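You operate a simulated robot arm through the tools that you are given. There is no shell and no other tool.

You run a simulated robot arm. Do the job below in one go: nothing can be reset, and whatever is moved stays where it is left.

JOB
Tip the blue plate's scraps into the brown tub and stack it on the cream plate.
Fine: move the red mug onto the cork mat, wipe its stain off with the pink cloth, cloth back. Spill none. Set down upright: red mug. What is to be rubbed or washed off counts as gone when no trace of it is left.

The check looks at the end state, three seconds after you hand in, the way a careful person would. Anything else that was tipped, shoved, dropped, spilled or broken makes it a failure. Flat cloth is picked up by pressing the open fingertips on it (5 to 10 N) and closing them slowly along it; thin cloth reads only 2 to 8 mm in the jaws.

ROBOT AND FRAMES
A 7-joint arm with a fingered hand, fixed in place. Base frame: the origin is on the floor under the middle of its stand, x ahead of it, y to its left, z up; the work surface is at about z = 0.72. Lengths are in m, angles in rad, forces in N, time in s.
It reaches about 1.333 m from its shoulder. Its first joint turns from -1.204 to 3.002 rad. Payload 5 kg.
The TCP is the grasp point between the finger pads, 0.032 m short of the fingertips. In the tool frame z runs along the fingers and y along their closing line. The gripper opens to 0.16 m; its body begins 0.089 m behind the TCP. The gripper is a hand of 3 fingers: y runs from the thumb to the fingers, the wrist lies at [0, 0, -0.252] in the tool frame.
Orientation is that of the tool frame in the base frame, as a unit quaternion [x, y, z, w]. With the fingers straight down and closing along the base's y, the tool's x points along the base's -x, its y along +y and its z along -z.

CONTROLS
- The arm moves only by the tool nudge_tool. Its argument "deltas" is a list of rows, each an object (a shift or turn left out is 0) with "offset": the shift along the tool's x, y, z in units of 200 mm (1.0 is 200 mm), a list of three; "delta_rot": the turn, a rotation vector about the tool's x, y, z in units of 180 degrees (1.0 is 180 degrees), a list of three. In form: [{"offset": [tx, ty, tz], "delta_rot": [ax, ay, az]}, ...]. A call has 1 to 20 rows; each row is the pose to reach, as a shift and turn from the pose commanded when the call began, along the tool's axes at that moment. A call with a number of a shift or a turn outside -1 to 1 is refused whole. Each row takes 0.2 s and may step no farther than 0.05 m and 0.15 rad from the row before; otherwise, the whole call is refused. A pose out of reach is approached as far as the arm can. The call stops where the force on the tool passes 40 N (or 10 N more than at its start, if that is more) or the arm is blocked; 0.2 s more then pass. In this call time passes only in rows, and 0.2 s behind the last. It gives the time, the measured TCP pose, the force on the tool (base axes), the opening and the grip force at its end, in the units of the frame above (readings bear some noise), with the torque about the TCP (base axes, N m) and any sound that the robot's microphone picked up, and new pictures: "pictures" is both (left out), scene, wrist or none.
- Cameras (640 x 400 px; columns grow to the right, rows downward): "scene" is fixed at [0.3974, -0.5013, 1.3099]; the picture's right is [0.26, -0.97, 0.00], its down [-0.59, -0.16, -0.79] and it looks along [0.77, 0.20, -0.61] (base axes); focal length 231 px, centre (320, 200). "wrist" rides on the gripper at [0.065, -0.004, -0.116] in the tool frame; the picture's right is [0.06, 1.00, 0.00], its down [-0.87, 0.06, -0.49] and it looks along [-0.49, 0.03, 0.87] (tool axes); focal length 261 px, centre (320, 200).
- raise_lower(by): slides the trunk up (or, below 0, down) by that many m; the arm rides with it, the base frame stays. It gives what a move gives, with no picture.
- move_fingers(finger1, finger2, thumb_bend): sets how far each is bent, from 0 (flat) to 1 (curled in); at 0.3 the hand is open as for a grip, at 0.7 the pads meet at the TCP. One left out holds its place. A second passes; each finger stops where it meets its share of the squeeze, and holds until it gets a number again. It is the only way to open and close the hand. It gives what a move gives, with no picture; readings hold the bend of each and the force on the fingers (four entries, about 0 where the hand has none), thumb and palm.
- locate(camera, pixels): for up to 12 pixels [column, row] of the newest picture of that camera ("zoom" is the newest enlarged one), the place [x, y, z] in the base frame of the surface seen there, good to about 0.002 m. No time passes.
- enlarge(camera, box): a new picture of the part [left, top, right, bottom] of that camera's present view, enlarged. No time passes.
- close_job(): hands the job in; it is judged then, once.

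Leave the gripper open and the arm clear of the work at the hand-in unless told otherwise.

The tools are called after "Request:" as name(argument=value, ...) on one line, values as JSON. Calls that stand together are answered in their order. nudge_tool: Moves the arm, as the interface text tells. Its arguments: {"type":"object","properties":{"deltas":{"type":"array","items":{"type":"object","properties":{"offset":{"type":"array","items":{"type":"number"}},"delta_rot":{"type":"array","items":{"type":"number"}}}}},"pictures":{"type":"string","enum":["both","scene","wrist","none"]}},"required":["deltas"]} The other tools are called the same way: raise_lower (by) moves the trunk up or down; move_fingers (finger1, finger2, thumb_bend) moves the fingers one by one; locate (camera, pixels) gives the place of the surface under pixels of a picture; enlarge (camera, box) takes an enlarged picture of a part of a camera's view; close_job () hands the job in.

At the start:

```text
t: 0.0
eef_pos: [0.7585, -0.1178, 1.1436]
orientation: [0.001, 1.0, 0.0, 0.0]
ft_force: [0.8, 0.2, -0.1]
torque: [0.01, 0.0, -0.02]
gripper_width: 0.1597
grasp_force: 0.0
shape: jaw
bend: [0.3, 0.3, 0.3]
finger forces: [0.0, 0.1, 0.0, 0.1, 0.1, 0.0]
trunk travel left (down, up): [-0.65, 0.29]
```

scene: 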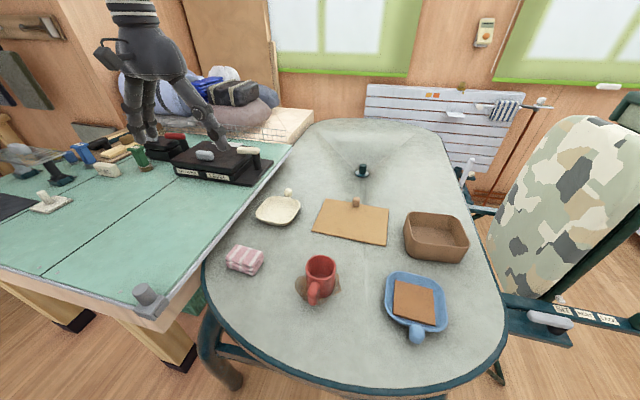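
wrist: 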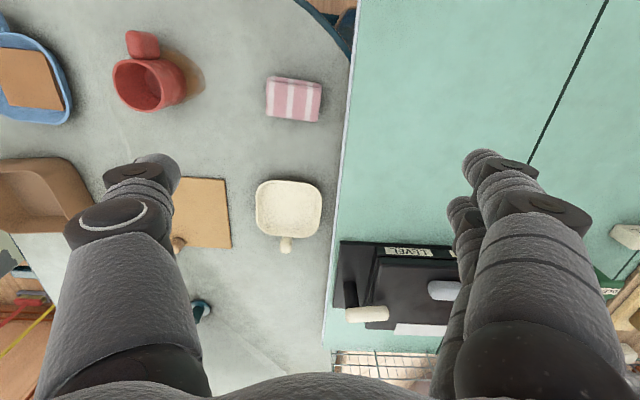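

I see the blue plate with a brown scrap around (415,302), the brown tub at (435,237), the cream plate at (278,210), the cork mat at (352,222), the red mug at (320,278) with a stain around its foot, and the pink cloth at (245,260). I'll enlarge the working area before measuring anything.

Request:
enlarge(camera="scene", box=[200, 170, 520, 370])

Request:
locate(camera="scene", pixels=[[320, 263], [313, 292], [330, 290], [303, 285], [338, 290], [245, 260], [278, 208], [288, 192], [352, 222], [435, 245], [415, 300], [417, 337]])

```text
2.00 times, centred on (360, 270) of scene
```

zoom: 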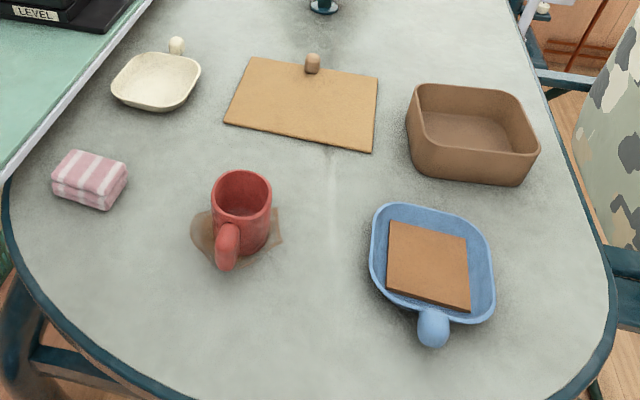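

```text
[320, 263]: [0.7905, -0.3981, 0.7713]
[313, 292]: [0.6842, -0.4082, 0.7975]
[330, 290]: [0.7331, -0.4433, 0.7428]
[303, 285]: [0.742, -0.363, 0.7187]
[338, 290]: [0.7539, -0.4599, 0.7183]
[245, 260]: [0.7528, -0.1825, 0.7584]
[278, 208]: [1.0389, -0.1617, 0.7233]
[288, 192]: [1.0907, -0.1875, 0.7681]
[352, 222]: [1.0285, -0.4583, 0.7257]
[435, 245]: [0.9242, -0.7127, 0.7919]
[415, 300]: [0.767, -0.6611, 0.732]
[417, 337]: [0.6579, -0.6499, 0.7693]
```

Next I'll measure the mug: rim, handle, foot, and whether anything is inside.

Request:
enlarge(camera="scene", box=[280, 245, 360, 310])

Request:
enlarge(camera="wrist", box=[80, 10, 240, 130])

```text
6.15 times, centred on (320, 278) of scene
```

zoom: 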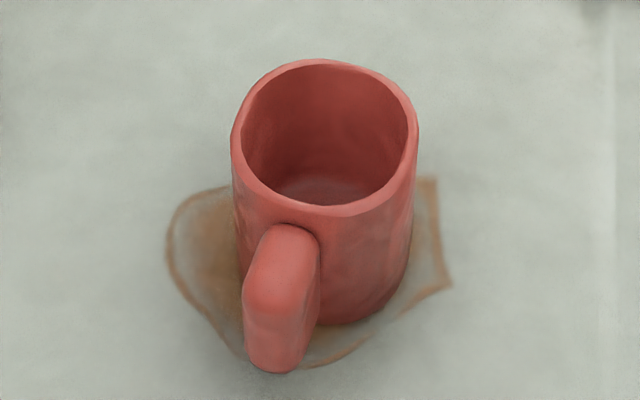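

```text
3.33 times, centred on (160, 70) of wrist
```

zoom: 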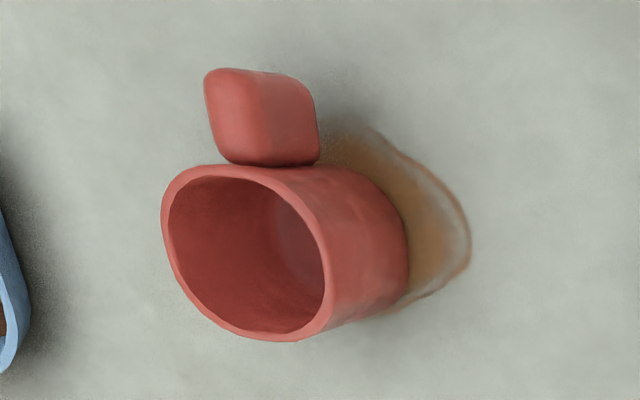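

The mug looks empty. I'll measure points of it on this wrist zoom: the rim circle, the handle and the stain edges.

Request:
locate(camera="zoom", pixels=[[165, 215], [250, 169], [326, 280], [270, 336], [190, 300], [240, 255], [220, 85], [275, 80], [260, 140], [310, 150], [465, 250], [370, 130]])

Request:
enlarge(camera="scene", box=[280, 245, 360, 310])

```text
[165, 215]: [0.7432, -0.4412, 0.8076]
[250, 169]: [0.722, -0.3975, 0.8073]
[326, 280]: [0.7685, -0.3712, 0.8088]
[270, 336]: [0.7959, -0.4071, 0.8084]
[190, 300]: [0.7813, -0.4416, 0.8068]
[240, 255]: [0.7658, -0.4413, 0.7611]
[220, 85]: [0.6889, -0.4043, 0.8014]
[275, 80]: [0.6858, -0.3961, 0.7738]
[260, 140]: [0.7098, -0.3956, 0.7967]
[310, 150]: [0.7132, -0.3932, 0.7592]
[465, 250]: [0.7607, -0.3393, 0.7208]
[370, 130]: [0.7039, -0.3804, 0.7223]
```

```text
6.15 times, centred on (320, 278) of scene
```

zoom: 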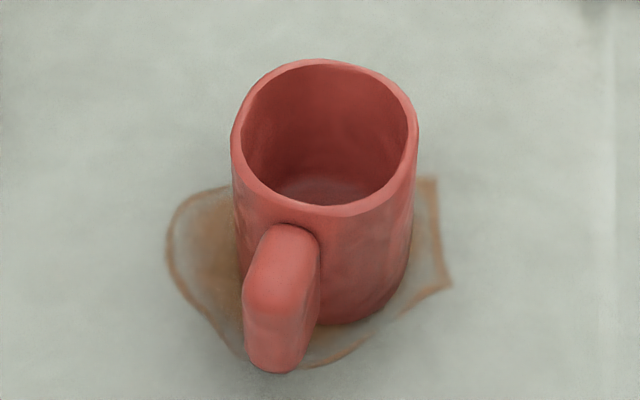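

Rim centre is about (0.759, -0.407), top at z 0.808, radius 0.037, with the handle out toward -x to 0.685. I'll cross-check in the scene zoom: handle, mug foot, bottom inside, and stain outline.

Request:
locate(camera="zoom", pixels=[[290, 240], [250, 300], [315, 300], [280, 350], [320, 190], [345, 320], [170, 240], [200, 197], [245, 355], [320, 365], [452, 285], [435, 180]])

Request:
enlarge(camera="scene", box=[370, 250, 470, 350])

```text
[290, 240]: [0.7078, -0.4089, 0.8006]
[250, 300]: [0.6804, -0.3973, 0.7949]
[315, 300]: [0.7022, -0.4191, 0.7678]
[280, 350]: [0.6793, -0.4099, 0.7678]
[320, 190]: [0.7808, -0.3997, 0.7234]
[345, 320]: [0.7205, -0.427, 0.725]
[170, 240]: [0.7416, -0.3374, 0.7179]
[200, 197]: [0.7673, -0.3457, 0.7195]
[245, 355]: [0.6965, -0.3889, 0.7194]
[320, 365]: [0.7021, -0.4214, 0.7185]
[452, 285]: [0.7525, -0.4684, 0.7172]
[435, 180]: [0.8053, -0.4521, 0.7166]
```

```text
4.00 times, centred on (420, 300) of scene
```

zoom: 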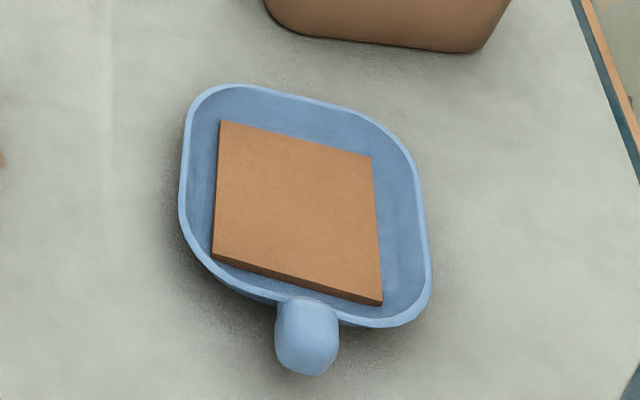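

Stain spans roughly x 0.70–0.81, y -0.47 to -0.337; table at z≈0.718. Now the blue plate in zoom: rim corners, knob handle, scrap corners.

Request:
locate(camera="zoom", pixels=[[190, 105], [240, 87], [400, 150], [425, 220], [428, 300], [395, 325], [182, 220], [230, 282], [307, 320], [305, 360], [280, 340], [337, 340]])

Request:
locate(camera="zoom", pixels=[[222, 123], [370, 158], [380, 300], [214, 255], [300, 200], [240, 105], [400, 250], [200, 150], [350, 270], [310, 300], [305, 372], [318, 340]])

```text
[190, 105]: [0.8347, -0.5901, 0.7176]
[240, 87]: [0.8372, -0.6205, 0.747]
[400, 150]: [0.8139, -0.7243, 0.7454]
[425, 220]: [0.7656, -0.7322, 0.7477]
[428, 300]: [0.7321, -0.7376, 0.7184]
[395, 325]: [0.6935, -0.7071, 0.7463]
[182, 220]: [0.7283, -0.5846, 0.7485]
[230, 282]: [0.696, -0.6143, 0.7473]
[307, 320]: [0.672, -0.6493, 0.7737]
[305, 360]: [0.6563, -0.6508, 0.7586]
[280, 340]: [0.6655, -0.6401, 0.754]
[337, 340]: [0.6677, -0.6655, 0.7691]
```

```text
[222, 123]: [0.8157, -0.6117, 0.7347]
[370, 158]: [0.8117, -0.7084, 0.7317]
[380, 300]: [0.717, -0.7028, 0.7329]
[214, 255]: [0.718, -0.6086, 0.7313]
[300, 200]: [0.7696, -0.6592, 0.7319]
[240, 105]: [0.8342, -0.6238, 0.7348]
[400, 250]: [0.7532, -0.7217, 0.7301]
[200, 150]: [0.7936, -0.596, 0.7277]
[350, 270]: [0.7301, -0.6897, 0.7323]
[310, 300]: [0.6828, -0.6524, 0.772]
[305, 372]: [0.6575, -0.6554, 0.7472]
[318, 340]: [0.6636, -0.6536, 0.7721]
```

Blue plate: rim z 0.748, about x 0.685–0.838, y -0.737 to -0.585, knob at about (0.668, -0.653) up to z 0.774; the scrap is a slab about 0.1 m square. Next the tub.

Request:
enlarge(camera="scene", box=[390, 200, 480, 270])

Request:
locate(camera="scene", pixels=[[408, 213], [455, 218], [467, 245], [406, 239], [430, 217], [435, 247], [430, 230], [405, 250], [463, 262], [412, 256], [450, 262], [445, 235]])

```text
5.71 times, centred on (435, 235) of scene
```

zoom: 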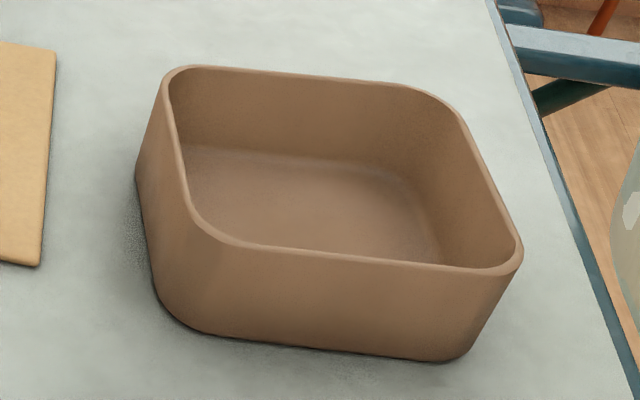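

```text
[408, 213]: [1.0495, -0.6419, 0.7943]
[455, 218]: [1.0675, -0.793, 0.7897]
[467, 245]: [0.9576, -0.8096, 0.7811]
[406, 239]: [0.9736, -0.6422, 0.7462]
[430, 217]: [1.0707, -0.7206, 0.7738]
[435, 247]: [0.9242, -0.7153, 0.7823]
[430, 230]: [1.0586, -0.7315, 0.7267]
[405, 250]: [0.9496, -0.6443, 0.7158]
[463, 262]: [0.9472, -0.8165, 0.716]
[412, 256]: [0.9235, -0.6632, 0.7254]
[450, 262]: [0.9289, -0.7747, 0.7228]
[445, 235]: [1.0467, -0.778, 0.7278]
```

Request:
locate(camera="zoom", pixels=[[180, 70], [300, 73], [410, 85], [470, 140], [518, 245], [480, 268], [350, 258], [225, 240], [185, 170], [165, 90], [350, 190], [250, 180]])

Request:
enlarge(camera="scene", box=[245, 180, 315, 235])

```text
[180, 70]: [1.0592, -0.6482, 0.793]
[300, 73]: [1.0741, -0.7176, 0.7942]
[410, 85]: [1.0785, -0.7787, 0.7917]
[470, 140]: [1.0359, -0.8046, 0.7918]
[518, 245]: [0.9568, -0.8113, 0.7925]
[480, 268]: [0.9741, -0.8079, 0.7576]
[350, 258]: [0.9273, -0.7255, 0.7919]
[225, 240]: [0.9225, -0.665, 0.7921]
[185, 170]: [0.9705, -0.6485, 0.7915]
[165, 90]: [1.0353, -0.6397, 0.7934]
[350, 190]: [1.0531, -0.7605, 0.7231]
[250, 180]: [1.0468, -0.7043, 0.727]
```

```text
7.27 times, centred on (280, 208) of scene
```

zoom: 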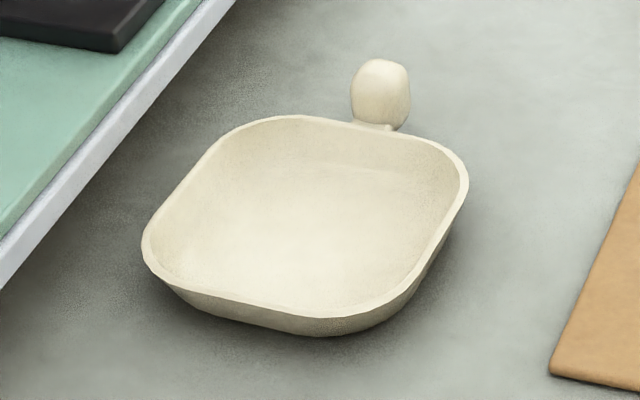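

Tub: x 0.922–1.079, y -0.815 to -0.640, rim z 0.793. Now the cream plate rim and knob.

Request:
locate(camera="zoom", pixels=[[147, 240], [205, 160], [280, 118], [380, 132], [462, 170], [440, 240], [390, 300], [310, 322], [190, 282], [160, 265], [300, 220], [250, 280]])

Request:
locate(camera="zoom", pixels=[[380, 65], [355, 90], [407, 90], [380, 115], [370, 124], [395, 124], [380, 90], [220, 190], [420, 160], [360, 290], [330, 180], [400, 200]])

Request:
enlarge(camera="scene", box=[215, 235, 275, 285])

```text
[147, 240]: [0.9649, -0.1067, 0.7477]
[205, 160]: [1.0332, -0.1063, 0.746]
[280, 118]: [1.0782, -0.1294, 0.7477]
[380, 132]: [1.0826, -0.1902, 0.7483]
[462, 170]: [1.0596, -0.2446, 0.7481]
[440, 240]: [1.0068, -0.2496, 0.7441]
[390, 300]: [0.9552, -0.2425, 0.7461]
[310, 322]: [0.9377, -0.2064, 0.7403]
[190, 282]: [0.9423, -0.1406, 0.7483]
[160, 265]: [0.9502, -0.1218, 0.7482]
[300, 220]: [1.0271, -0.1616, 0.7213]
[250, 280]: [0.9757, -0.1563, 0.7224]
```

```text
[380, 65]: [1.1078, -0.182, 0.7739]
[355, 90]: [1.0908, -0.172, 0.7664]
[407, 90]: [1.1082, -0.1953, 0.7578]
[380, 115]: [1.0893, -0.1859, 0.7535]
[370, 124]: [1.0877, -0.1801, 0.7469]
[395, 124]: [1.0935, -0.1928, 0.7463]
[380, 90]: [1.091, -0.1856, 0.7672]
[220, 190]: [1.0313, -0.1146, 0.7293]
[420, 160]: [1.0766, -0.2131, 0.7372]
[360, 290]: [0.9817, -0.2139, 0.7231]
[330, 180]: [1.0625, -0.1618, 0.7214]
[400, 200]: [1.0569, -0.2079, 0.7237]
```

```text
8.00 times, centred on (245, 260) of scene
```

zoom: 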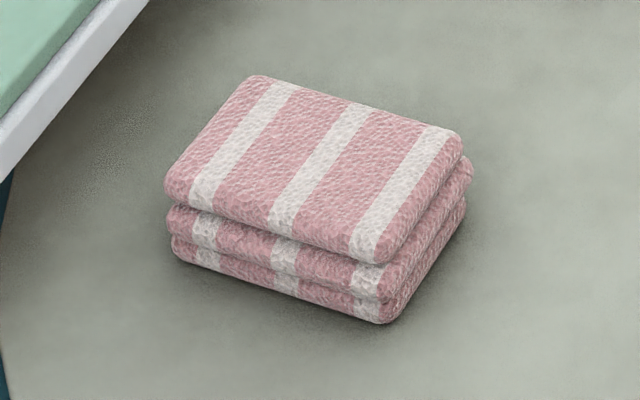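

The cream plate centre is about (1.010, -0.178), knob toward +x. Its interior is at z 0.7215. Now the folded cloth (three layers) and the cork mat.

Request:
locate(camera="zoom", pixels=[[255, 80], [170, 190], [460, 145], [370, 258], [310, 165], [455, 190], [385, 315], [175, 245], [270, 280], [420, 250], [375, 322], [465, 215]])

Request:
enlarge(camera="scene", box=[305, 190, 395, 250])

Request:
locate(camera="scene", pixels=[[324, 201], [390, 207], [387, 244], [313, 232], [355, 202], [352, 225], [362, 172], [320, 207], [388, 225], [345, 240]])

```text
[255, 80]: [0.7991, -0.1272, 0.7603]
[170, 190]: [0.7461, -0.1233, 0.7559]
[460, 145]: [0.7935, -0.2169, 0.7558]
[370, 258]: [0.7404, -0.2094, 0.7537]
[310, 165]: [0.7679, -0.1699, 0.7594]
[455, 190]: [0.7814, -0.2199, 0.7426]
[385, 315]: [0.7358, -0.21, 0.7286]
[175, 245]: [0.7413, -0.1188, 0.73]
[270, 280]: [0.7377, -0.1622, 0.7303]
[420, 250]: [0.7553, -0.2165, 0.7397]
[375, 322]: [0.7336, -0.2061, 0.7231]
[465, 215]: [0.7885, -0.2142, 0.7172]
```

```text
6.67 times, centred on (350, 220) of scene
```

zoom: 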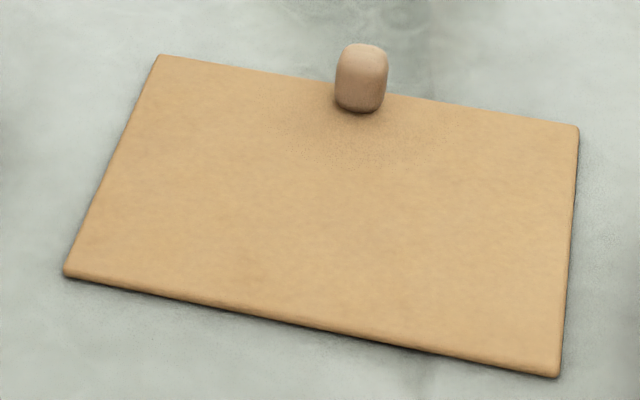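

```text
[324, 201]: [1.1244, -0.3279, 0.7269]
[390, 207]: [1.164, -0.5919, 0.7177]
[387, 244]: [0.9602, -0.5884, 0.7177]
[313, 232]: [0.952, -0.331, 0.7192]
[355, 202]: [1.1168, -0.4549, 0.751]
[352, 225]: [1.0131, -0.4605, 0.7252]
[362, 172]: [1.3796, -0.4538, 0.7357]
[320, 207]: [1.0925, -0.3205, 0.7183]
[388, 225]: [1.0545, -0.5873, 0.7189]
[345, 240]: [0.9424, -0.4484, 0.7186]
```

The mat spans x 0.95–1.13, y -0.585 to -0.328, top z 0.726, with a knob near (1.115, -0.455). The cloth is about 0.058 × 0.095 × 0.04 at (0.769, -0.169). I'll start with the mug: first shift 0.2 m in -y and lower 0.1 m through free air.

Request:
nudge_tool(deltas=[{"offset": [0, -0.16, 0.08]}, {"offset": [0, -0.33, 0.16]}, {"offset": [0, -0.5, 0.25]}, {"offset": [0, -0.66, 0.33]}, {"offset": [0, -0.83, 0.42]}, {"offset": [0, -1.0, 0.5]}], pictures="none")

```text
t: 1.4
eef_pos: [0.7584, -0.3194, 1.0417]
orientation: [0.0, 1.0, 0.0, -0.001]
ft_force: [-0.5, -0.9, 0.2]
torque: [0.04, 0.05, 0.0]
gripper_width: 0.1599
grasp_force: 0.2
shape: jaw
bend: [0.3, 0.3, 0.3]
finger forces: [0.1, 0.1, 0.0, 0.0, 0.1, 0.0]
trunk travel left (down, up): [-0.65, 0.29]
```

The arm tracks well, now at (0.758, -0.319, 1.042). Next go to above the mug, y -0.407 and z 0.93, fingers still clear of the mug top (0.808), and take pictures.

Request:
nudge_tool(deltas=[{"offset": [0, -0.15, 0.14]}, {"offset": [0, -0.29, 0.28]}, {"offset": [0, -0.44, 0.42]}, {"offset": [0, -0.44, 0.56]}], pictures="both")

```text
t: 2.4
eef_pos: [0.76, -0.4064, 0.9305]
orientation: [0.0, 1.0, 0.001, 0.0]
ft_force: [0.3, -1.0, 0.0]
torque: [0.0, 0.01, -0.03]
gripper_width: 0.1597
grasp_force: 0.1
shape: jaw
bend: [0.3, 0.3, 0.3]
finger forces: [0.0, 0.0, 0.0, 0.0, 0.1, 0.1]
trunk travel left (down, up): [-0.65, 0.29]
```

scene: 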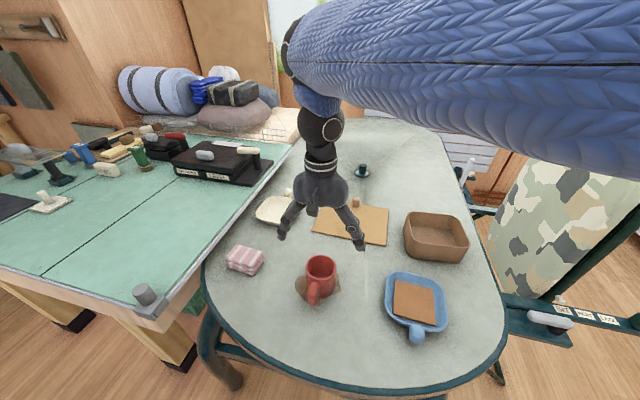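
wrist: 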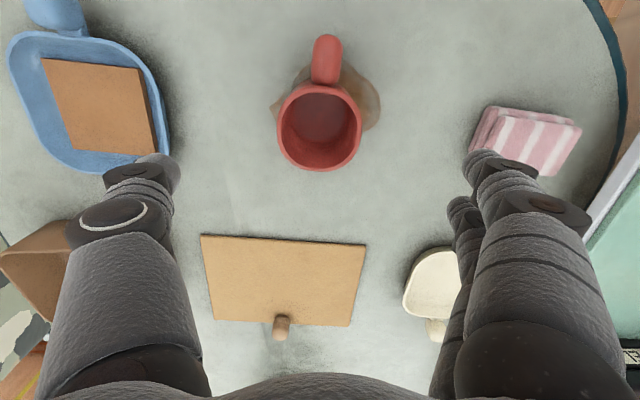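

The mug is seen in the wrist view around (320,120). I'll measure the rim more exactly before descending.

Request:
locate(camera="wrist", pixels=[[280, 125], [360, 125], [320, 168], [300, 90], [340, 90], [320, 120], [328, 45], [320, 75], [338, 70], [292, 95], [348, 158], [295, 158]])

Request:
enlarge(camera="wrist", box=[240, 20, 400, 180])

```text
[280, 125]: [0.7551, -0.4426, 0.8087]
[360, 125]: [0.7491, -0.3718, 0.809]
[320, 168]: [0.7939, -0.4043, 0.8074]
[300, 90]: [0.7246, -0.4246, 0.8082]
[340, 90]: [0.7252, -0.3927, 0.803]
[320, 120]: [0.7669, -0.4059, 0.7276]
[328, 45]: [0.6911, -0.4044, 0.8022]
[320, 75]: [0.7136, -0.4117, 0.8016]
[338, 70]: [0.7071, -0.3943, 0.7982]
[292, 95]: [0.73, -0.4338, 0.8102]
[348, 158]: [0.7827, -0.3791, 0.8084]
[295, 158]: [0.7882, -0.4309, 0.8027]
```

```text
2.50 times, centred on (320, 100) of wrist
```

zoom: 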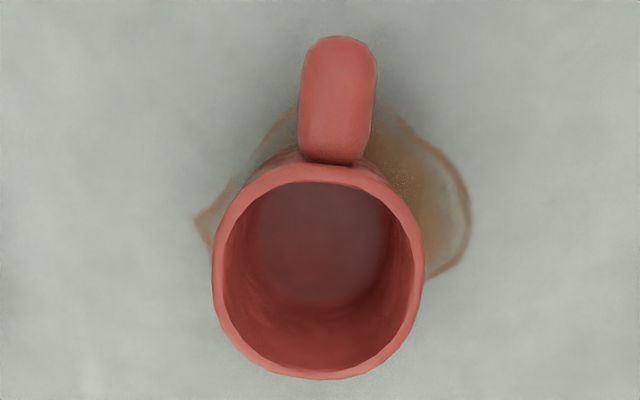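

Mug centre (0.758, -0.407); the TCP is straight above it. Descend 0.158 m to z≈0.772 with the open hand straddling the mug along y.

Request:
nudge_tool(deltas=[{"offset": [0.008, 0, 0.16]}, {"offset": [0.008, 0, 0.32]}, {"offset": [0.008, 0, 0.47]}, {"offset": [0.008, 0, 0.6]}, {"offset": [0.008, 0, 0.7]}, {"offset": [0.008, 0, 0.79]}], pictures="both")

```text
t: 3.8
eef_pos: [0.7562, -0.4053, 0.7725]
orientation: [0.001, 1.0, -0.001, 0.0]
ft_force: [-0.8, -0.7, -1.1]
torque: [0.0, 0.01, 0.0]
gripper_width: 0.16
grasp_force: 0.1
shape: jaw
bend: [0.3, 0.3, 0.3]
finger forces: [0.0, 0.0, 0.0, 0.0, 0.0, 0.0]
trunk travel left (down, up): [-0.65, 0.29]
```

scene: 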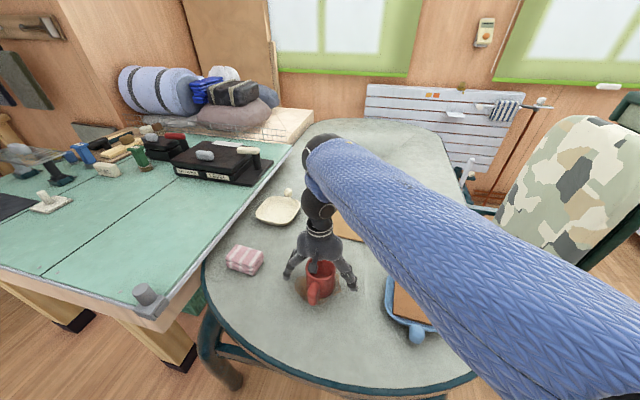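
wrist: 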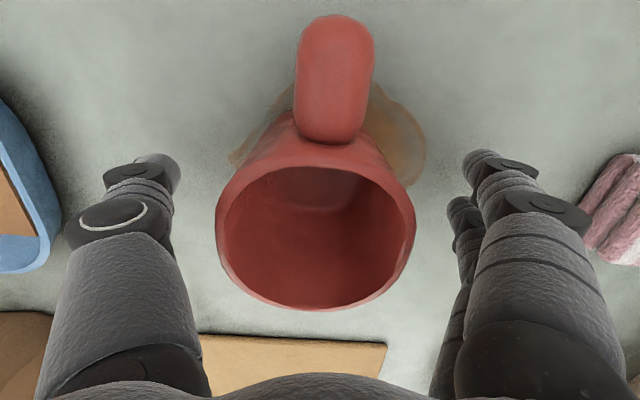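

The hand straddles the mug with clearance on both sides. I'll close the fingers gradually, first to bend 0.48.

Request:
move_fingers(finger1=0.48, finger2=0.48, thumb_bend=0.48)

```text
t: 4.8
eef_pos: [0.7558, -0.4047, 0.7721]
orientation: [0.001, 1.0, 0.0, -0.001]
ft_force: [-0.3, -0.4, 0.8]
torque: [0.01, 0.02, 0.01]
gripper_width: 0.0959
grasp_force: 0.2
shape: fingers
bend: [0.48, 0.48, 0.48]
finger forces: [0.0, 0.0, 0.0, 0.0, 0.0, 0.0]
trunk travel left (down, up): [-0.65, 0.29]
```

No contact yet at width 0.096. Close on to 0.56.

Request:
move_fingers(finger1=0.56, finger2=0.56, thumb_bend=0.56)

```text
t: 5.8
eef_pos: [0.7568, -0.4054, 0.7728]
orientation: [0.001, 1.0, 0.001, -0.001]
ft_force: [0.5, 0.2, 0.1]
torque: [-0.01, 0.03, 0.02]
gripper_width: 0.0829
grasp_force: 8.9
shape: fingers
bend: [0.51, 0.52, 0.53]
finger forces: [4.4, 4.0, 0.0, 0.1, 8.5, 0.0]
trunk travel left (down, up): [-0.65, 0.29]
```

All three fingers are touching (4.4, 4.0, thumb 8.5 N). I'll close a little more to see whether the grip firms up.

Request:
move_fingers(finger1=0.6, finger2=0.6, thumb_bend=0.6)

```text
t: 6.8
eef_pos: [0.7567, -0.4068, 0.7717]
orientation: [0.001, 1.0, 0.0, 0.0]
ft_force: [-0.1, 0.0, 0.0]
torque: [0.0, -0.02, -0.02]
gripper_width: 0.0819
grasp_force: 15.6
shape: fingers
bend: [0.52, 0.53, 0.55]
finger forces: [8.0, 7.4, 0.1, 0.0, 15.5, 0.0]
trunk travel left (down, up): [-0.65, 0.29]
```

Grip 15.6 N, balanced. Lift 0.03 m slowly and check the hold.

Request:
nudge_tool(deltas=[{"offset": [0, 0, -0.03]}, {"offset": [0, 0, -0.08]}, {"offset": [0, 0, -0.15]}], pictures="wrist")

```text
t: 7.6
eef_pos: [0.7579, -0.4054, 0.8017]
orientation: [0.0, 1.0, 0.0, 0.0]
ft_force: [-0.2, 0.2, -2.0]
torque: [0.02, 0.0, -0.03]
gripper_width: 0.082
grasp_force: 15.8
shape: fingers
bend: [0.52, 0.53, 0.55]
finger forces: [8.0, 7.5, 0.0, 0.1, 15.5, 0.0]
trunk travel left (down, up): [-0.65, 0.29]
```

wrist: 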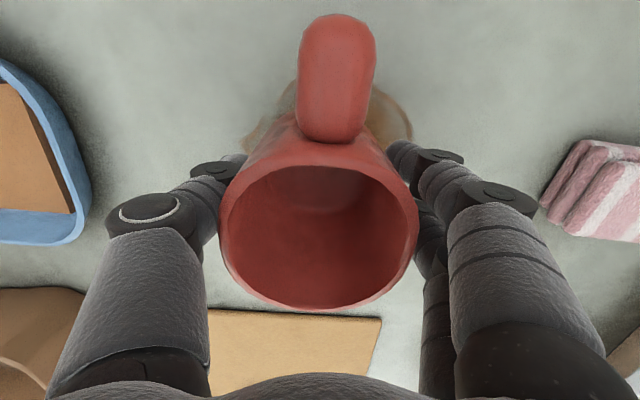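

The mug lifts cleanly (about 2 N). Raise to z 0.865, and travel toward the mat in +x.

Request:
nudge_tool(deltas=[{"offset": [0, 0, -0.12]}, {"offset": [0, 0, -0.24]}, {"offset": [-0.05, 0, -0.32]}, {"offset": [-0.2, 0, -0.32]}, {"offset": [-0.4, -0.05, -0.32]}, {"offset": [-0.6, -0.1, -0.32]}, {"offset": [-0.8, -0.15, -0.32]}, {"offset": [-0.95, -0.2, -0.32]}], pictures="none")

```text
t: 9.4
eef_pos: [0.9471, -0.4467, 0.8649]
orientation: [0.001, 1.0, 0.0, -0.001]
ft_force: [-0.3, -0.1, -1.4]
torque: [0.0, 0.0, 0.01]
gripper_width: 0.0817
grasp_force: 15.6
shape: fingers
bend: [0.52, 0.53, 0.55]
finger forces: [8.0, 7.5, 0.0, 0.0, 15.5, 0.0]
trunk travel left (down, up): [-0.65, 0.29]
```

Still held firmly. Move to (1.028, -0.457) and lower to z 0.80 (mug foot about 0.02 above the mat), then look.

Request:
nudge_tool(deltas=[{"offset": [-0.15, -0.02, 0]}, {"offset": [-0.3, -0.04, 0]}, {"offset": [-0.4, -0.05, 0.05]}, {"offset": [-0.4, -0.05, 0.15]}, {"offset": [-0.4, -0.05, 0.25]}, {"offset": [-0.4, -0.05, 0.32]}], pictures="both")

```text
t: 10.8
eef_pos: [1.0268, -0.4565, 0.7998]
orientation: [0.0, 1.0, 0.0, 0.0]
ft_force: [-0.2, 0.1, 0.0]
torque: [0.02, -0.04, -0.01]
gripper_width: 0.0819
grasp_force: 15.1
shape: fingers
bend: [0.52, 0.53, 0.55]
finger forces: [8.0, 7.5, 0.0, 0.0, 15.5, 0.1]
trunk travel left (down, up): [-0.65, 0.29]
```

scene: 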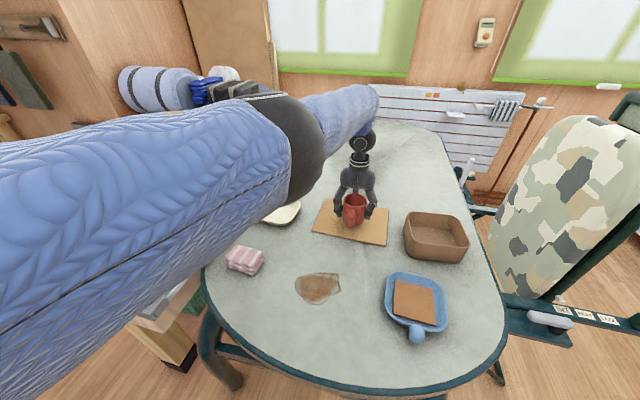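
wrist: 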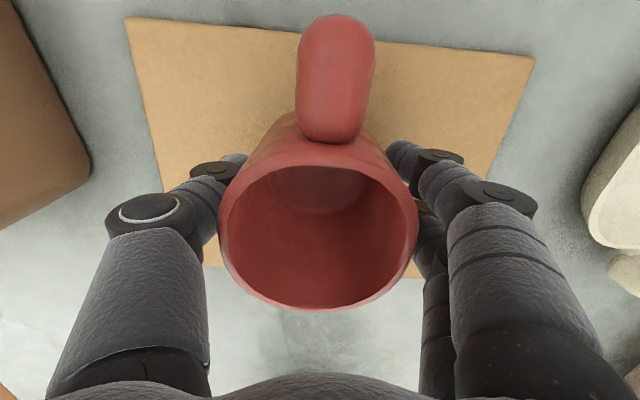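

The mug is over the mat, handle toward me. Lower slowly 0.019 m until the foot meets the mat.

Request:
nudge_tool(deltas=[{"offset": [0, 0, 0.03]}, {"offset": [0, 0, 0.06]}, {"offset": [0, 0, 0.08]}, {"offset": [0, 0, 0.095]}], pictures="none")

```text
t: 11.8
eef_pos: [1.0262, -0.4551, 0.7819]
orientation: [0.0, 1.0, 0.0, 0.0]
ft_force: [-0.3, -0.2, -0.5]
torque: [0.04, -0.02, 0.0]
gripper_width: 0.0821
grasp_force: 15.4
shape: fingers
bend: [0.52, 0.53, 0.55]
finger forces: [8.0, 7.5, 0.1, 0.1, 15.5, 0.1]
trunk travel left (down, up): [-0.65, 0.29]
```

No clear contact yet. Continue in 1 mm steps.

Request:
nudge_tool(deltas=[{"offset": [0, 0, 0.005]}, {"offset": [0, 0, 0.01]}, {"offset": [0, 0, 0.0125]}], pictures="none")

```text
t: 12.6
eef_pos: [1.0261, -0.4561, 0.7806]
orientation: [0.0, 1.0, 0.0, 0.0]
ft_force: [-0.3, 0.1, 1.4]
torque: [-0.04, 0.03, 0.0]
gripper_width: 0.0819
grasp_force: 15.3
shape: fingers
bend: [0.52, 0.53, 0.55]
finger forces: [8.2, 7.5, 0.0, 0.1, 15.8, 0.0]
trunk travel left (down, up): [-0.65, 0.29]
```

Commanded is lower than measured and the force has turned up (+1.4): contact starting. One more small step to confirm.

Request:
nudge_tool(deltas=[{"offset": [0, 0, 0.004]}, {"offset": [0, 0, 0.008]}], pictures="wrist")

```text
t: 13.2
eef_pos: [1.027, -0.4556, 0.7802]
orientation: [0.001, 1.0, 0.0, 0.0]
ft_force: [1.0, -0.9, 9.0]
torque: [-0.08, 0.02, -0.03]
gripper_width: 0.0817
grasp_force: 15.6
shape: fingers
bend: [0.53, 0.53, 0.55]
finger forces: [8.4, 7.6, 0.0, 0.1, 16.3, 0.1]
trunk travel left (down, up): [-0.65, 0.29]
```

wrist: 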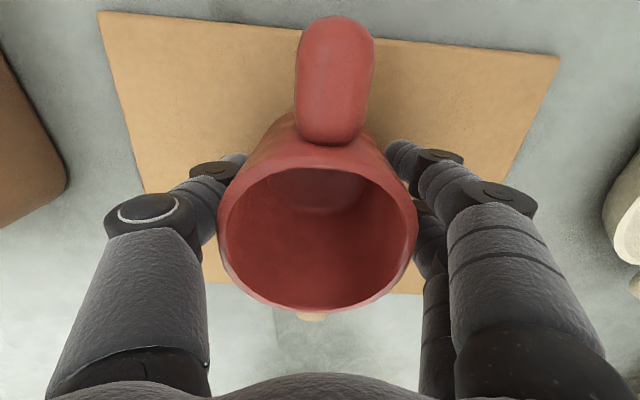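

Firm contact, 9 N. Ease up 1.6 mm, then open the fingers evenly.

Request:
nudge_tool(deltas=[{"offset": [0, 0, -0.008]}], pictures="none")

Request:
move_fingers(finger1=0.48, finger2=0.48, thumb_bend=0.48)

Request:
move_fingers(finger1=0.3, finger2=0.3, thumb_bend=0.3)

```text
t: 13.6
eef_pos: [1.0261, -0.4553, 0.7788]
orientation: [0.001, 1.0, -0.001, 0.0]
ft_force: [2.0, 0.6, 3.8]
torque: [-0.03, 0.0, 0.01]
gripper_width: 0.0818
grasp_force: 16.1
shape: fingers
bend: [0.53, 0.53, 0.55]
finger forces: [8.6, 7.9, 0.1, 0.1, 15.9, 0.0]
trunk travel left (down, up): [-0.65, 0.29]
```

```text
t: 14.6
eef_pos: [1.0275, -0.4553, 0.7794]
orientation: [0.001, 1.0, 0.0, 0.0]
ft_force: [-0.1, -0.3, 0.2]
torque: [0.01, -0.04, -0.01]
gripper_width: 0.0946
grasp_force: 0.1
shape: fingers
bend: [0.48, 0.48, 0.48]
finger forces: [0.0, 0.0, 0.1, 0.0, 0.0, 0.1]
trunk travel left (down, up): [-0.65, 0.29]
```

```text
t: 15.6
eef_pos: [1.0262, -0.4573, 0.7802]
orientation: [0.0, 1.0, 0.0, 0.0]
ft_force: [0.5, 0.7, 0.7]
torque: [0.03, -0.02, -0.02]
gripper_width: 0.1676
grasp_force: 0.0
shape: fingers
bend: [0.3, 0.3, 0.3]
finger forces: [0.0, 0.1, 0.0, 0.0, 0.0, 0.0]
trunk travel left (down, up): [-0.65, 0.29]
```

The mug is released. Rise straight up 0.17 m and look.

Request:
nudge_tool(deltas=[{"offset": [0, 0, -0.1]}, {"offset": [0, 0, -0.25]}, {"offset": [0, 0, -0.45]}, {"offset": [0, 0, -0.65]}, {"offset": [0, 0, -0.85]}], pictures="both")

```text
t: 16.8
eef_pos: [1.0255, -0.4561, 0.9521]
orientation: [0.0, 1.0, 0.0, 0.001]
ft_force: [-0.8, 0.5, 0.2]
torque: [-0.04, -0.03, 0.02]
gripper_width: 0.1676
grasp_force: 0.0
shape: fingers
bend: [0.3, 0.3, 0.3]
finger forces: [0.1, 0.0, 0.0, 0.0, 0.1, 0.1]
trunk travel left (down, up): [-0.65, 0.29]
```

scene: 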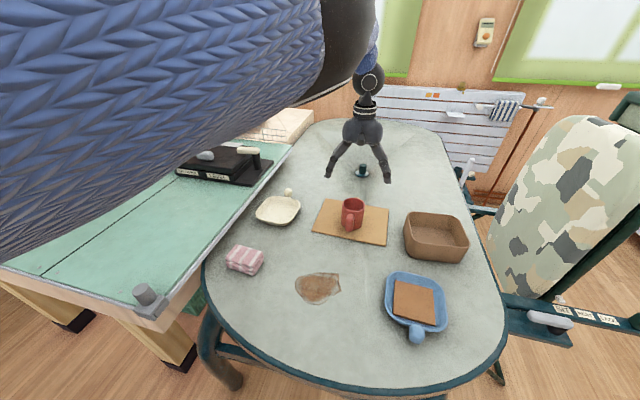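
wrist: 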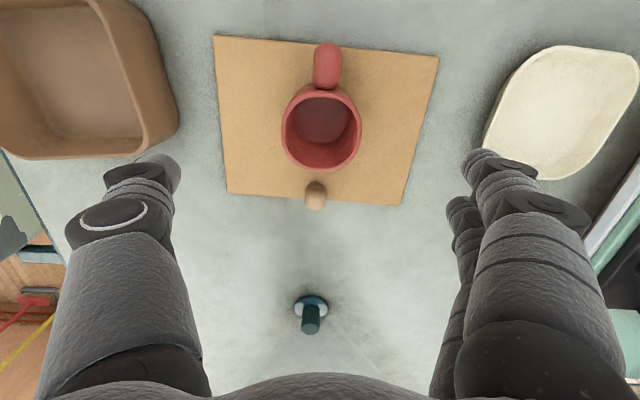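

The mug stands upright on the mat. Now I'll look at the bare stain at (318,288) and measure its outline.

Request:
enlarge(camera="scene", box=[270, 255, 370, 320])

Request:
locate(camera="scene", pixels=[[295, 287], [300, 278], [312, 273], [325, 273], [338, 272], [341, 291], [330, 299], [318, 305], [307, 302], [298, 295], [318, 288], [339, 283]])

```text
6.15 times, centred on (320, 288) of scene
```

zoom: 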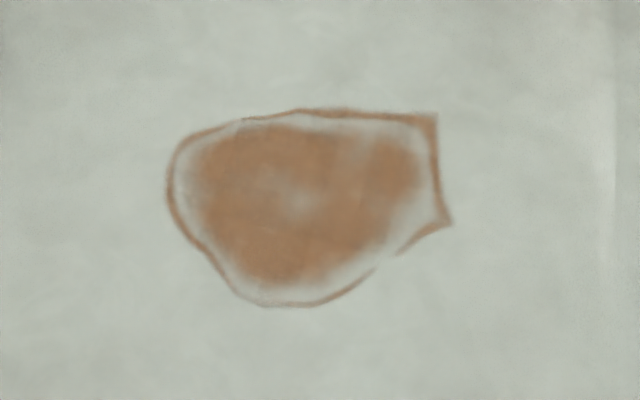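

```text
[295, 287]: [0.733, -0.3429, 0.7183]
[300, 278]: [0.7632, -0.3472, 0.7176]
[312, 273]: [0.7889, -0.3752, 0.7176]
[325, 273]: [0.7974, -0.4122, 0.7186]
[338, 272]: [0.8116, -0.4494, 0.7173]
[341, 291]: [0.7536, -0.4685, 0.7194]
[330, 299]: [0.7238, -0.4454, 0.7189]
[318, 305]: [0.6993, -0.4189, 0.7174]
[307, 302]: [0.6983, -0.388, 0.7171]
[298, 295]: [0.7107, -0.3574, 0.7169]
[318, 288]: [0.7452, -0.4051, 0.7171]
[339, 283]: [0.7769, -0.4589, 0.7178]
```

The stain covers x 0.695–0.812, y -0.470 to -0.337. Next fetch the cloth. First travel at z 0.95 halfway back.

Request:
nudge_tool(deltas=[{"offset": [0.13, 0.144, 0]}, {"offset": [0.26, 0.288, 0]}, {"offset": [0.39, 0.432, 0]}, {"offset": [0.52, 0.576, 0]}, {"offset": [0.65, 0.72, 0]}, {"offset": [0.78, 0.864, 0]}, {"offset": [0.9, 1.0, 0]}], pictures="none")

```text
t: 18.4
eef_pos: [0.8474, -0.2547, 0.9522]
orientation: [0.001, 1.0, 0.0, 0.0]
ft_force: [-0.3, 0.5, -0.4]
torque: [0.02, 0.0, -0.01]
gripper_width: 0.1677
grasp_force: 0.1
shape: fingers
bend: [0.3, 0.3, 0.3]
finger forces: [0.1, 0.1, 0.1, 0.1, 0.0, 0.1]
trunk travel left (down, up): [-0.65, 0.29]
```

Now move the rest of the way over the cloth while turning the hand 94° about its own axis, so it closes across the cloth's short side.

Request:
nudge_tool(deltas=[{"offset": [0.03, 0.033, 0], "delta_rot": [0, 0, 0.04]}, {"offset": [0.06, 0.066, 0], "delta_rot": [0, 0, 0.08]}, {"offset": [0.09, 0.1, 0], "delta_rot": [0, 0, 0.12]}, {"offset": [0.12, 0.133, 0], "delta_rot": [0, 0, 0.16]}, {"offset": [0.15, 0.166, 0], "delta_rot": [0, 0, 0.2]}, {"offset": [0.18, 0.2, 0], "delta_rot": [0, 0, 0.24]}, {"offset": [0.21, 0.233, 0], "delta_rot": [0, 0, 0.28]}, {"offset": [0.24, 0.266, 0], "delta_rot": [0, 0, 0.32]}, {"offset": [0.27, 0.3, 0], "delta_rot": [0, 0, 0.36]}, {"offset": [0.3, 0.333, 0], "delta_rot": [0, 0, 0.4]}, {"offset": [0.33, 0.366, 0], "delta_rot": [0, 0, 0.44]}, {"offset": [0.36, 0.4, 0], "delta_rot": [0, 0, 0.48]}, {"offset": [0.39, 0.43, 0], "delta_rot": [0, 0, 0.522]}], pictures="both")

```text
t: 21.2
eef_pos: [0.7686, -0.1682, 0.9506]
orientation: [0.731, 0.682, 0.0, 0.0]
ft_force: [-0.2, 0.4, -1.0]
torque: [0.02, 0.03, 0.01]
gripper_width: 0.1679
grasp_force: 0.1
shape: fingers
bend: [0.3, 0.3, 0.3]
finger forces: [0.1, 0.0, 0.0, 0.0, 0.0, 0.1]
trunk travel left (down, up): [-0.65, 0.29]
```

scene: 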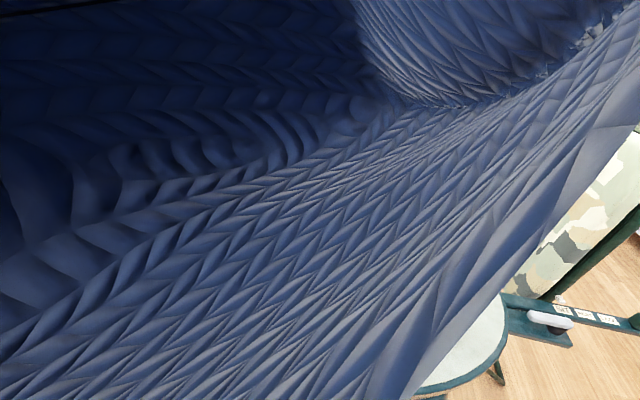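
wrist: 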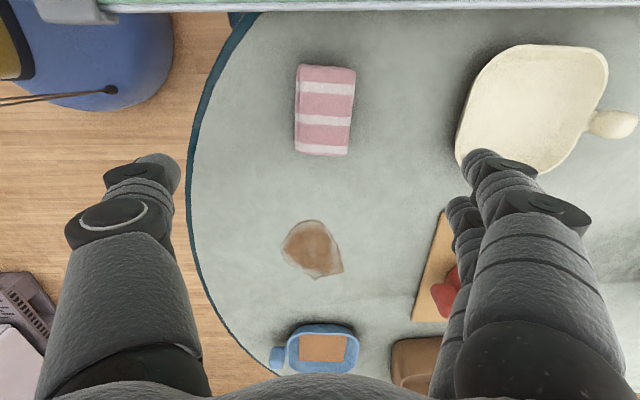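

The cloth is visible at (325,110) in the wrist view. The scene camera is blocked by the arm. I'll measure the cloth corners from here.

Request:
locate(camera="wrist", pixels=[[301, 68], [354, 71], [297, 148], [346, 152], [325, 110], [299, 110], [350, 110], [322, 150], [328, 68]])

Request:
enlarge(camera="wrist", box=[260, 40, 400, 180])

```text
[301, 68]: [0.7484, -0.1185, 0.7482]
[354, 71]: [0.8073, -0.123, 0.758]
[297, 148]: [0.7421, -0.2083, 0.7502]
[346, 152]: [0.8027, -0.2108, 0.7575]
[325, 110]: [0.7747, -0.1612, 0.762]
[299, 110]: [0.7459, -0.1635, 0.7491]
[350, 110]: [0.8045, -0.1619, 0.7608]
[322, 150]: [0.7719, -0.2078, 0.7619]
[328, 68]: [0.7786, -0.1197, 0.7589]
```

```text
2.86 times, centred on (330, 110) of wrist
```

zoom: 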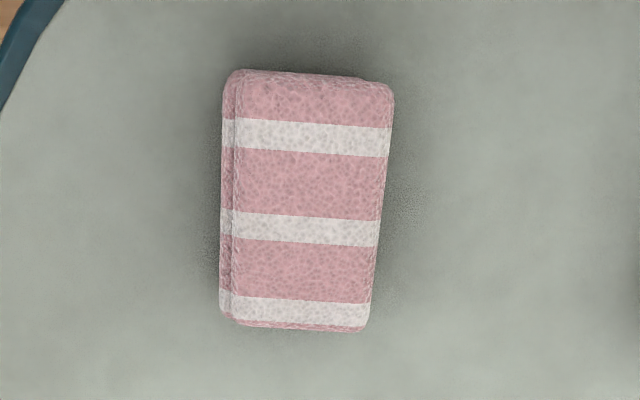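

Cloth centre is about (0.775, -0.165), top z 0.761, aligned with the hand. Shift 6 mm in x, 3 mm in y, and descend to z≈0.766 around it.

Request:
nudge_tool(deltas=[{"offset": [0.015, 0.03, 0.16]}, {"offset": [0.015, 0.03, 0.36]}, {"offset": [0.015, 0.03, 0.56]}, {"offset": [0.015, 0.03, 0.72]}, {"offset": [0.015, 0.03, 0.84]}, {"offset": [0.015, 0.03, 0.92]}], pictures="wrist")

```text
t: 22.6
eef_pos: [0.7766, -0.1686, 0.7662]
orientation: [0.732, 0.682, 0.001, 0.0]
ft_force: [0.2, -0.3, 0.3]
torque: [-0.01, 0.05, 0.01]
gripper_width: 0.1682
grasp_force: 0.0
shape: fingers
bend: [0.3, 0.3, 0.3]
finger forces: [0.1, 0.0, 0.0, 0.1, 0.0, 0.0]
trunk travel left (down, up): [-0.65, 0.29]
```

wrist: 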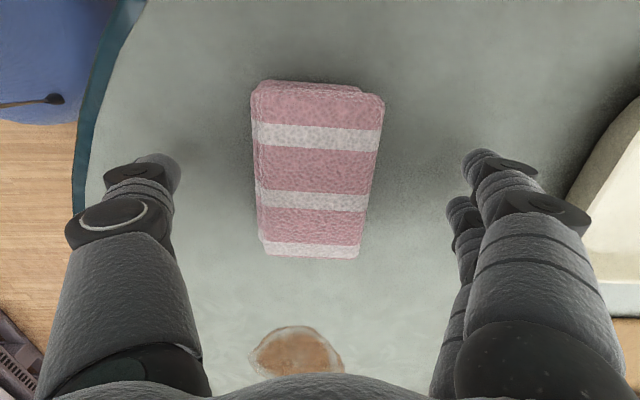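

The fingers straddle the cloth. Close gradually: 0.52, then 0.62.

Request:
move_fingers(finger1=0.52, finger2=0.52, thumb_bend=0.52)

Request:
move_fingers(finger1=0.6, finger2=0.6, thumb_bend=0.6)

```text
t: 23.6
eef_pos: [0.7784, -0.1678, 0.7664]
orientation: [0.731, 0.682, 0.0, 0.0]
ft_force: [0.5, -0.5, 0.1]
torque: [0.01, 0.02, -0.01]
gripper_width: 0.0799
grasp_force: 0.1
shape: fingers
bend: [0.52, 0.52, 0.52]
finger forces: [0.1, 0.0, 0.1, 0.0, 0.1, 0.0]
trunk travel left (down, up): [-0.65, 0.29]
```

```text
t: 24.6
eef_pos: [0.7769, -0.1668, 0.767]
orientation: [0.731, 0.682, -0.001, 0.0]
ft_force: [0.4, 0.6, 0.0]
torque: [0.02, -0.01, 0.01]
gripper_width: 0.07
grasp_force: 10.7
shape: fingers
bend: [0.55, 0.55, 0.57]
finger forces: [5.0, 5.0, 0.1, 0.0, 10.2, 0.0]
trunk travel left (down, up): [-0.65, 0.29]
```

Contact on all three, 10.7 N. Squeeze a bit more for wiping.

Request:
move_fingers(finger1=0.66, finger2=0.66, thumb_bend=0.66)

Request:
nudge_tool(deltas=[{"offset": [0, 0, -0.04]}, {"offset": [0, 0, -0.1]}, {"offset": [0, 0, -0.2]}], pictures="wrist")

```text
t: 25.6
eef_pos: [0.7779, -0.1665, 0.7673]
orientation: [0.731, 0.682, 0.0, -0.001]
ft_force: [0.1, -1.1, 0.6]
torque: [-0.02, 0.03, -0.05]
gripper_width: 0.0694
grasp_force: 19.9
shape: fingers
bend: [0.55, 0.55, 0.59]
finger forces: [9.9, 10.0, 0.0, 0.0, 19.8, 0.1]
trunk travel left (down, up): [-0.65, 0.29]
```

```text
t: 26.4
eef_pos: [0.7745, -0.1659, 0.8052]
orientation: [0.732, 0.682, 0.0, 0.0]
ft_force: [0.1, 0.6, -0.9]
torque: [0.01, -0.03, -0.03]
gripper_width: 0.0693
grasp_force: 19.7
shape: fingers
bend: [0.55, 0.55, 0.59]
finger forces: [10.1, 10.0, 0.1, 0.0, 19.9, 0.0]
trunk travel left (down, up): [-0.65, 0.29]
```

wrist: 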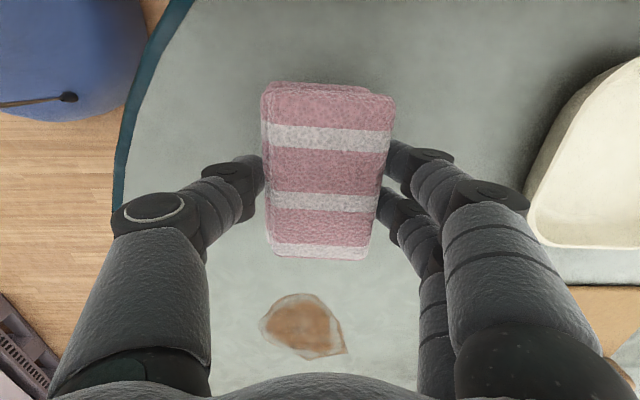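

The cloth is held as one block with about 20 N. Carry it 0.18 m toward the stain at z 0.805 (cloth bottom about 0.756, above everything nearby), to about (0.715, -0.345).

Request:
nudge_tool(deltas=[{"offset": [-0.18, -0.048, 0]}, {"offset": [-0.36, -0.097, 0]}, {"offset": [-0.55, -0.145, 0]}, {"offset": [-0.73, -0.194, 0]}, {"offset": [-0.91, -0.242, 0]}], pictures="both")

```text
t: 27.6
eef_pos: [0.7148, -0.3449, 0.8072]
orientation: [0.731, 0.682, 0.0, 0.0]
ft_force: [0.1, 0.2, -0.7]
torque: [-0.02, 0.02, 0.03]
gripper_width: 0.069
grasp_force: 20.2
shape: fingers
bend: [0.55, 0.55, 0.59]
finger forces: [9.8, 9.9, 0.0, 0.1, 19.9, 0.0]
trunk travel left (down, up): [-0.65, 0.29]
```

scene: 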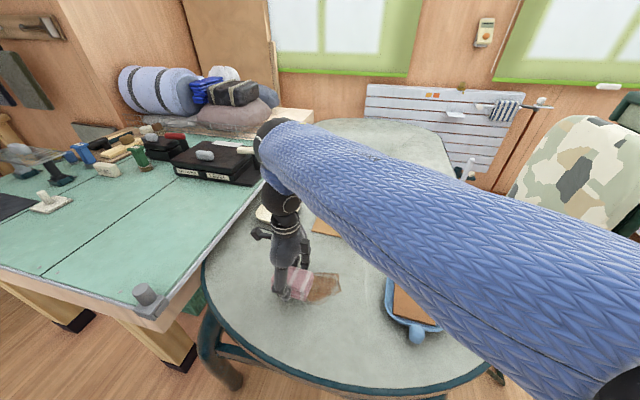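
wrist: 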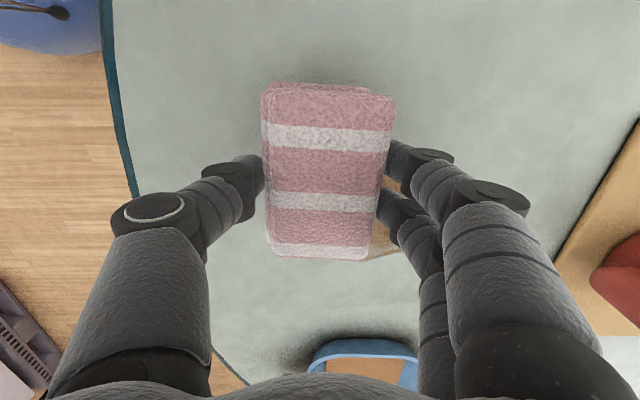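

The cloth hangs just over the near-left part of the stain. Lower 0.038 m, then by small steps to contact.

Request:
nudge_tool(deltas=[{"offset": [0, 0, 0.07]}, {"offset": [0, 0, 0.14]}, {"offset": [0, 0, 0.18]}, {"offset": [0, 0, 0.195]}, {"offset": [0, 0, 0.205]}], pictures="none")

```text
t: 28.8
eef_pos: [0.7158, -0.3459, 0.7658]
orientation: [0.731, 0.682, 0.0, 0.0]
ft_force: [-0.4, -0.1, 1.2]
torque: [0.01, -0.06, -0.01]
gripper_width: 0.0691
grasp_force: 20.3
shape: fingers
bend: [0.55, 0.55, 0.59]
finger forces: [10.0, 10.1, 0.0, 0.0, 20.2, 0.0]
trunk travel left (down, up): [-0.65, 0.29]
```

Contact may just be starting (+1.2 N). Press down in 1 mm steps.

Request:
nudge_tool(deltas=[{"offset": [0, 0, 0.005]}, {"offset": [0, 0, 0.01]}], pictures="none")

```text
t: 29.4
eef_pos: [0.714, -0.3451, 0.7644]
orientation: [0.731, 0.682, 0.001, 0.0]
ft_force: [0.2, -0.8, 12.0]
torque: [-0.1, -0.06, 0.01]
gripper_width: 0.0686
grasp_force: 21.4
shape: fingers
bend: [0.56, 0.56, 0.6]
finger forces: [10.7, 10.6, 0.0, 0.1, 21.1, 0.1]
trunk travel left (down, up): [-0.65, 0.29]
```

12 N down: a bit strong, so ease 0.6 mm and stroke along -y to -0.46 and back, at x≈0.715.

Request:
nudge_tool(deltas=[{"offset": [0, 0, -0.003]}, {"offset": [-0.1, 0.007, -0.003]}, {"offset": [-0.2, 0.014, -0.003]}, {"offset": [-0.3, 0.021, -0.003]}, {"offset": [-0.4, 0.028, -0.003]}, {"offset": [-0.5, 0.035, -0.003]}, {"offset": [-0.58, 0.04, -0.003]}], pictures="wrist")

```text
t: 31.0
eef_pos: [0.7149, -0.4611, 0.7646]
orientation: [0.731, 0.682, 0.0, 0.0]
ft_force: [-0.9, 5.1, 12.5]
torque: [0.14, -0.06, 0.0]
gripper_width: 0.0685
grasp_force: 21.2
shape: fingers
bend: [0.56, 0.56, 0.6]
finger forces: [10.5, 10.4, 0.0, 0.1, 21.8, 0.0]
trunk travel left (down, up): [-0.65, 0.29]
```

wrist: 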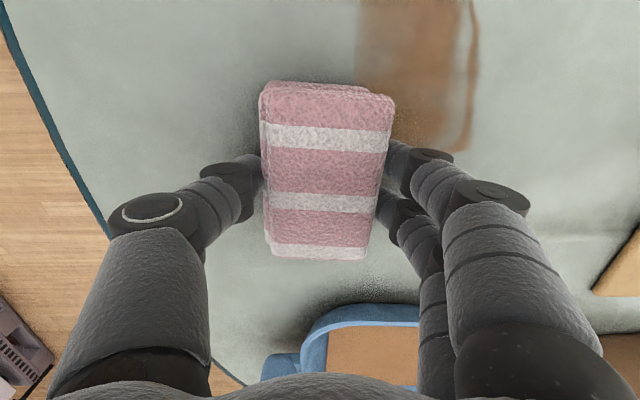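

The stroke wiped a clean swath; the stain left lies on the +x side. Shift +x 0.04 m and stroke back along +y.

Request:
nudge_tool(deltas=[{"offset": [0.007, 0.1, 0]}, {"offset": [0.014, 0.2, 0]}, {"offset": [0.114, 0.193, 0]}, {"offset": [0.214, 0.186, 0]}, {"offset": [0.314, 0.179, 0]}, {"offset": [0.414, 0.172, 0]}, {"offset": [0.514, 0.165, 0]}, {"offset": [0.614, 0.158, 0]}, {"offset": [0.66, 0.155, 0]}], pictures="wrist")

```text
t: 33.0
eef_pos: [0.7531, -0.3314, 0.7643]
orientation: [0.731, 0.682, 0.0, 0.0]
ft_force: [-0.6, -4.5, 8.1]
torque: [-0.12, -0.03, 0.0]
gripper_width: 0.069
grasp_force: 21.2
shape: fingers
bend: [0.57, 0.57, 0.6]
finger forces: [10.9, 10.8, 0.0, 0.1, 21.1, 0.1]
trunk travel left (down, up): [-0.65, 0.29]
```

wrist: 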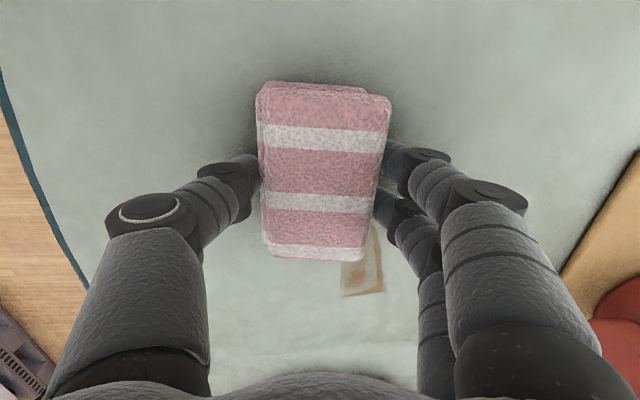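

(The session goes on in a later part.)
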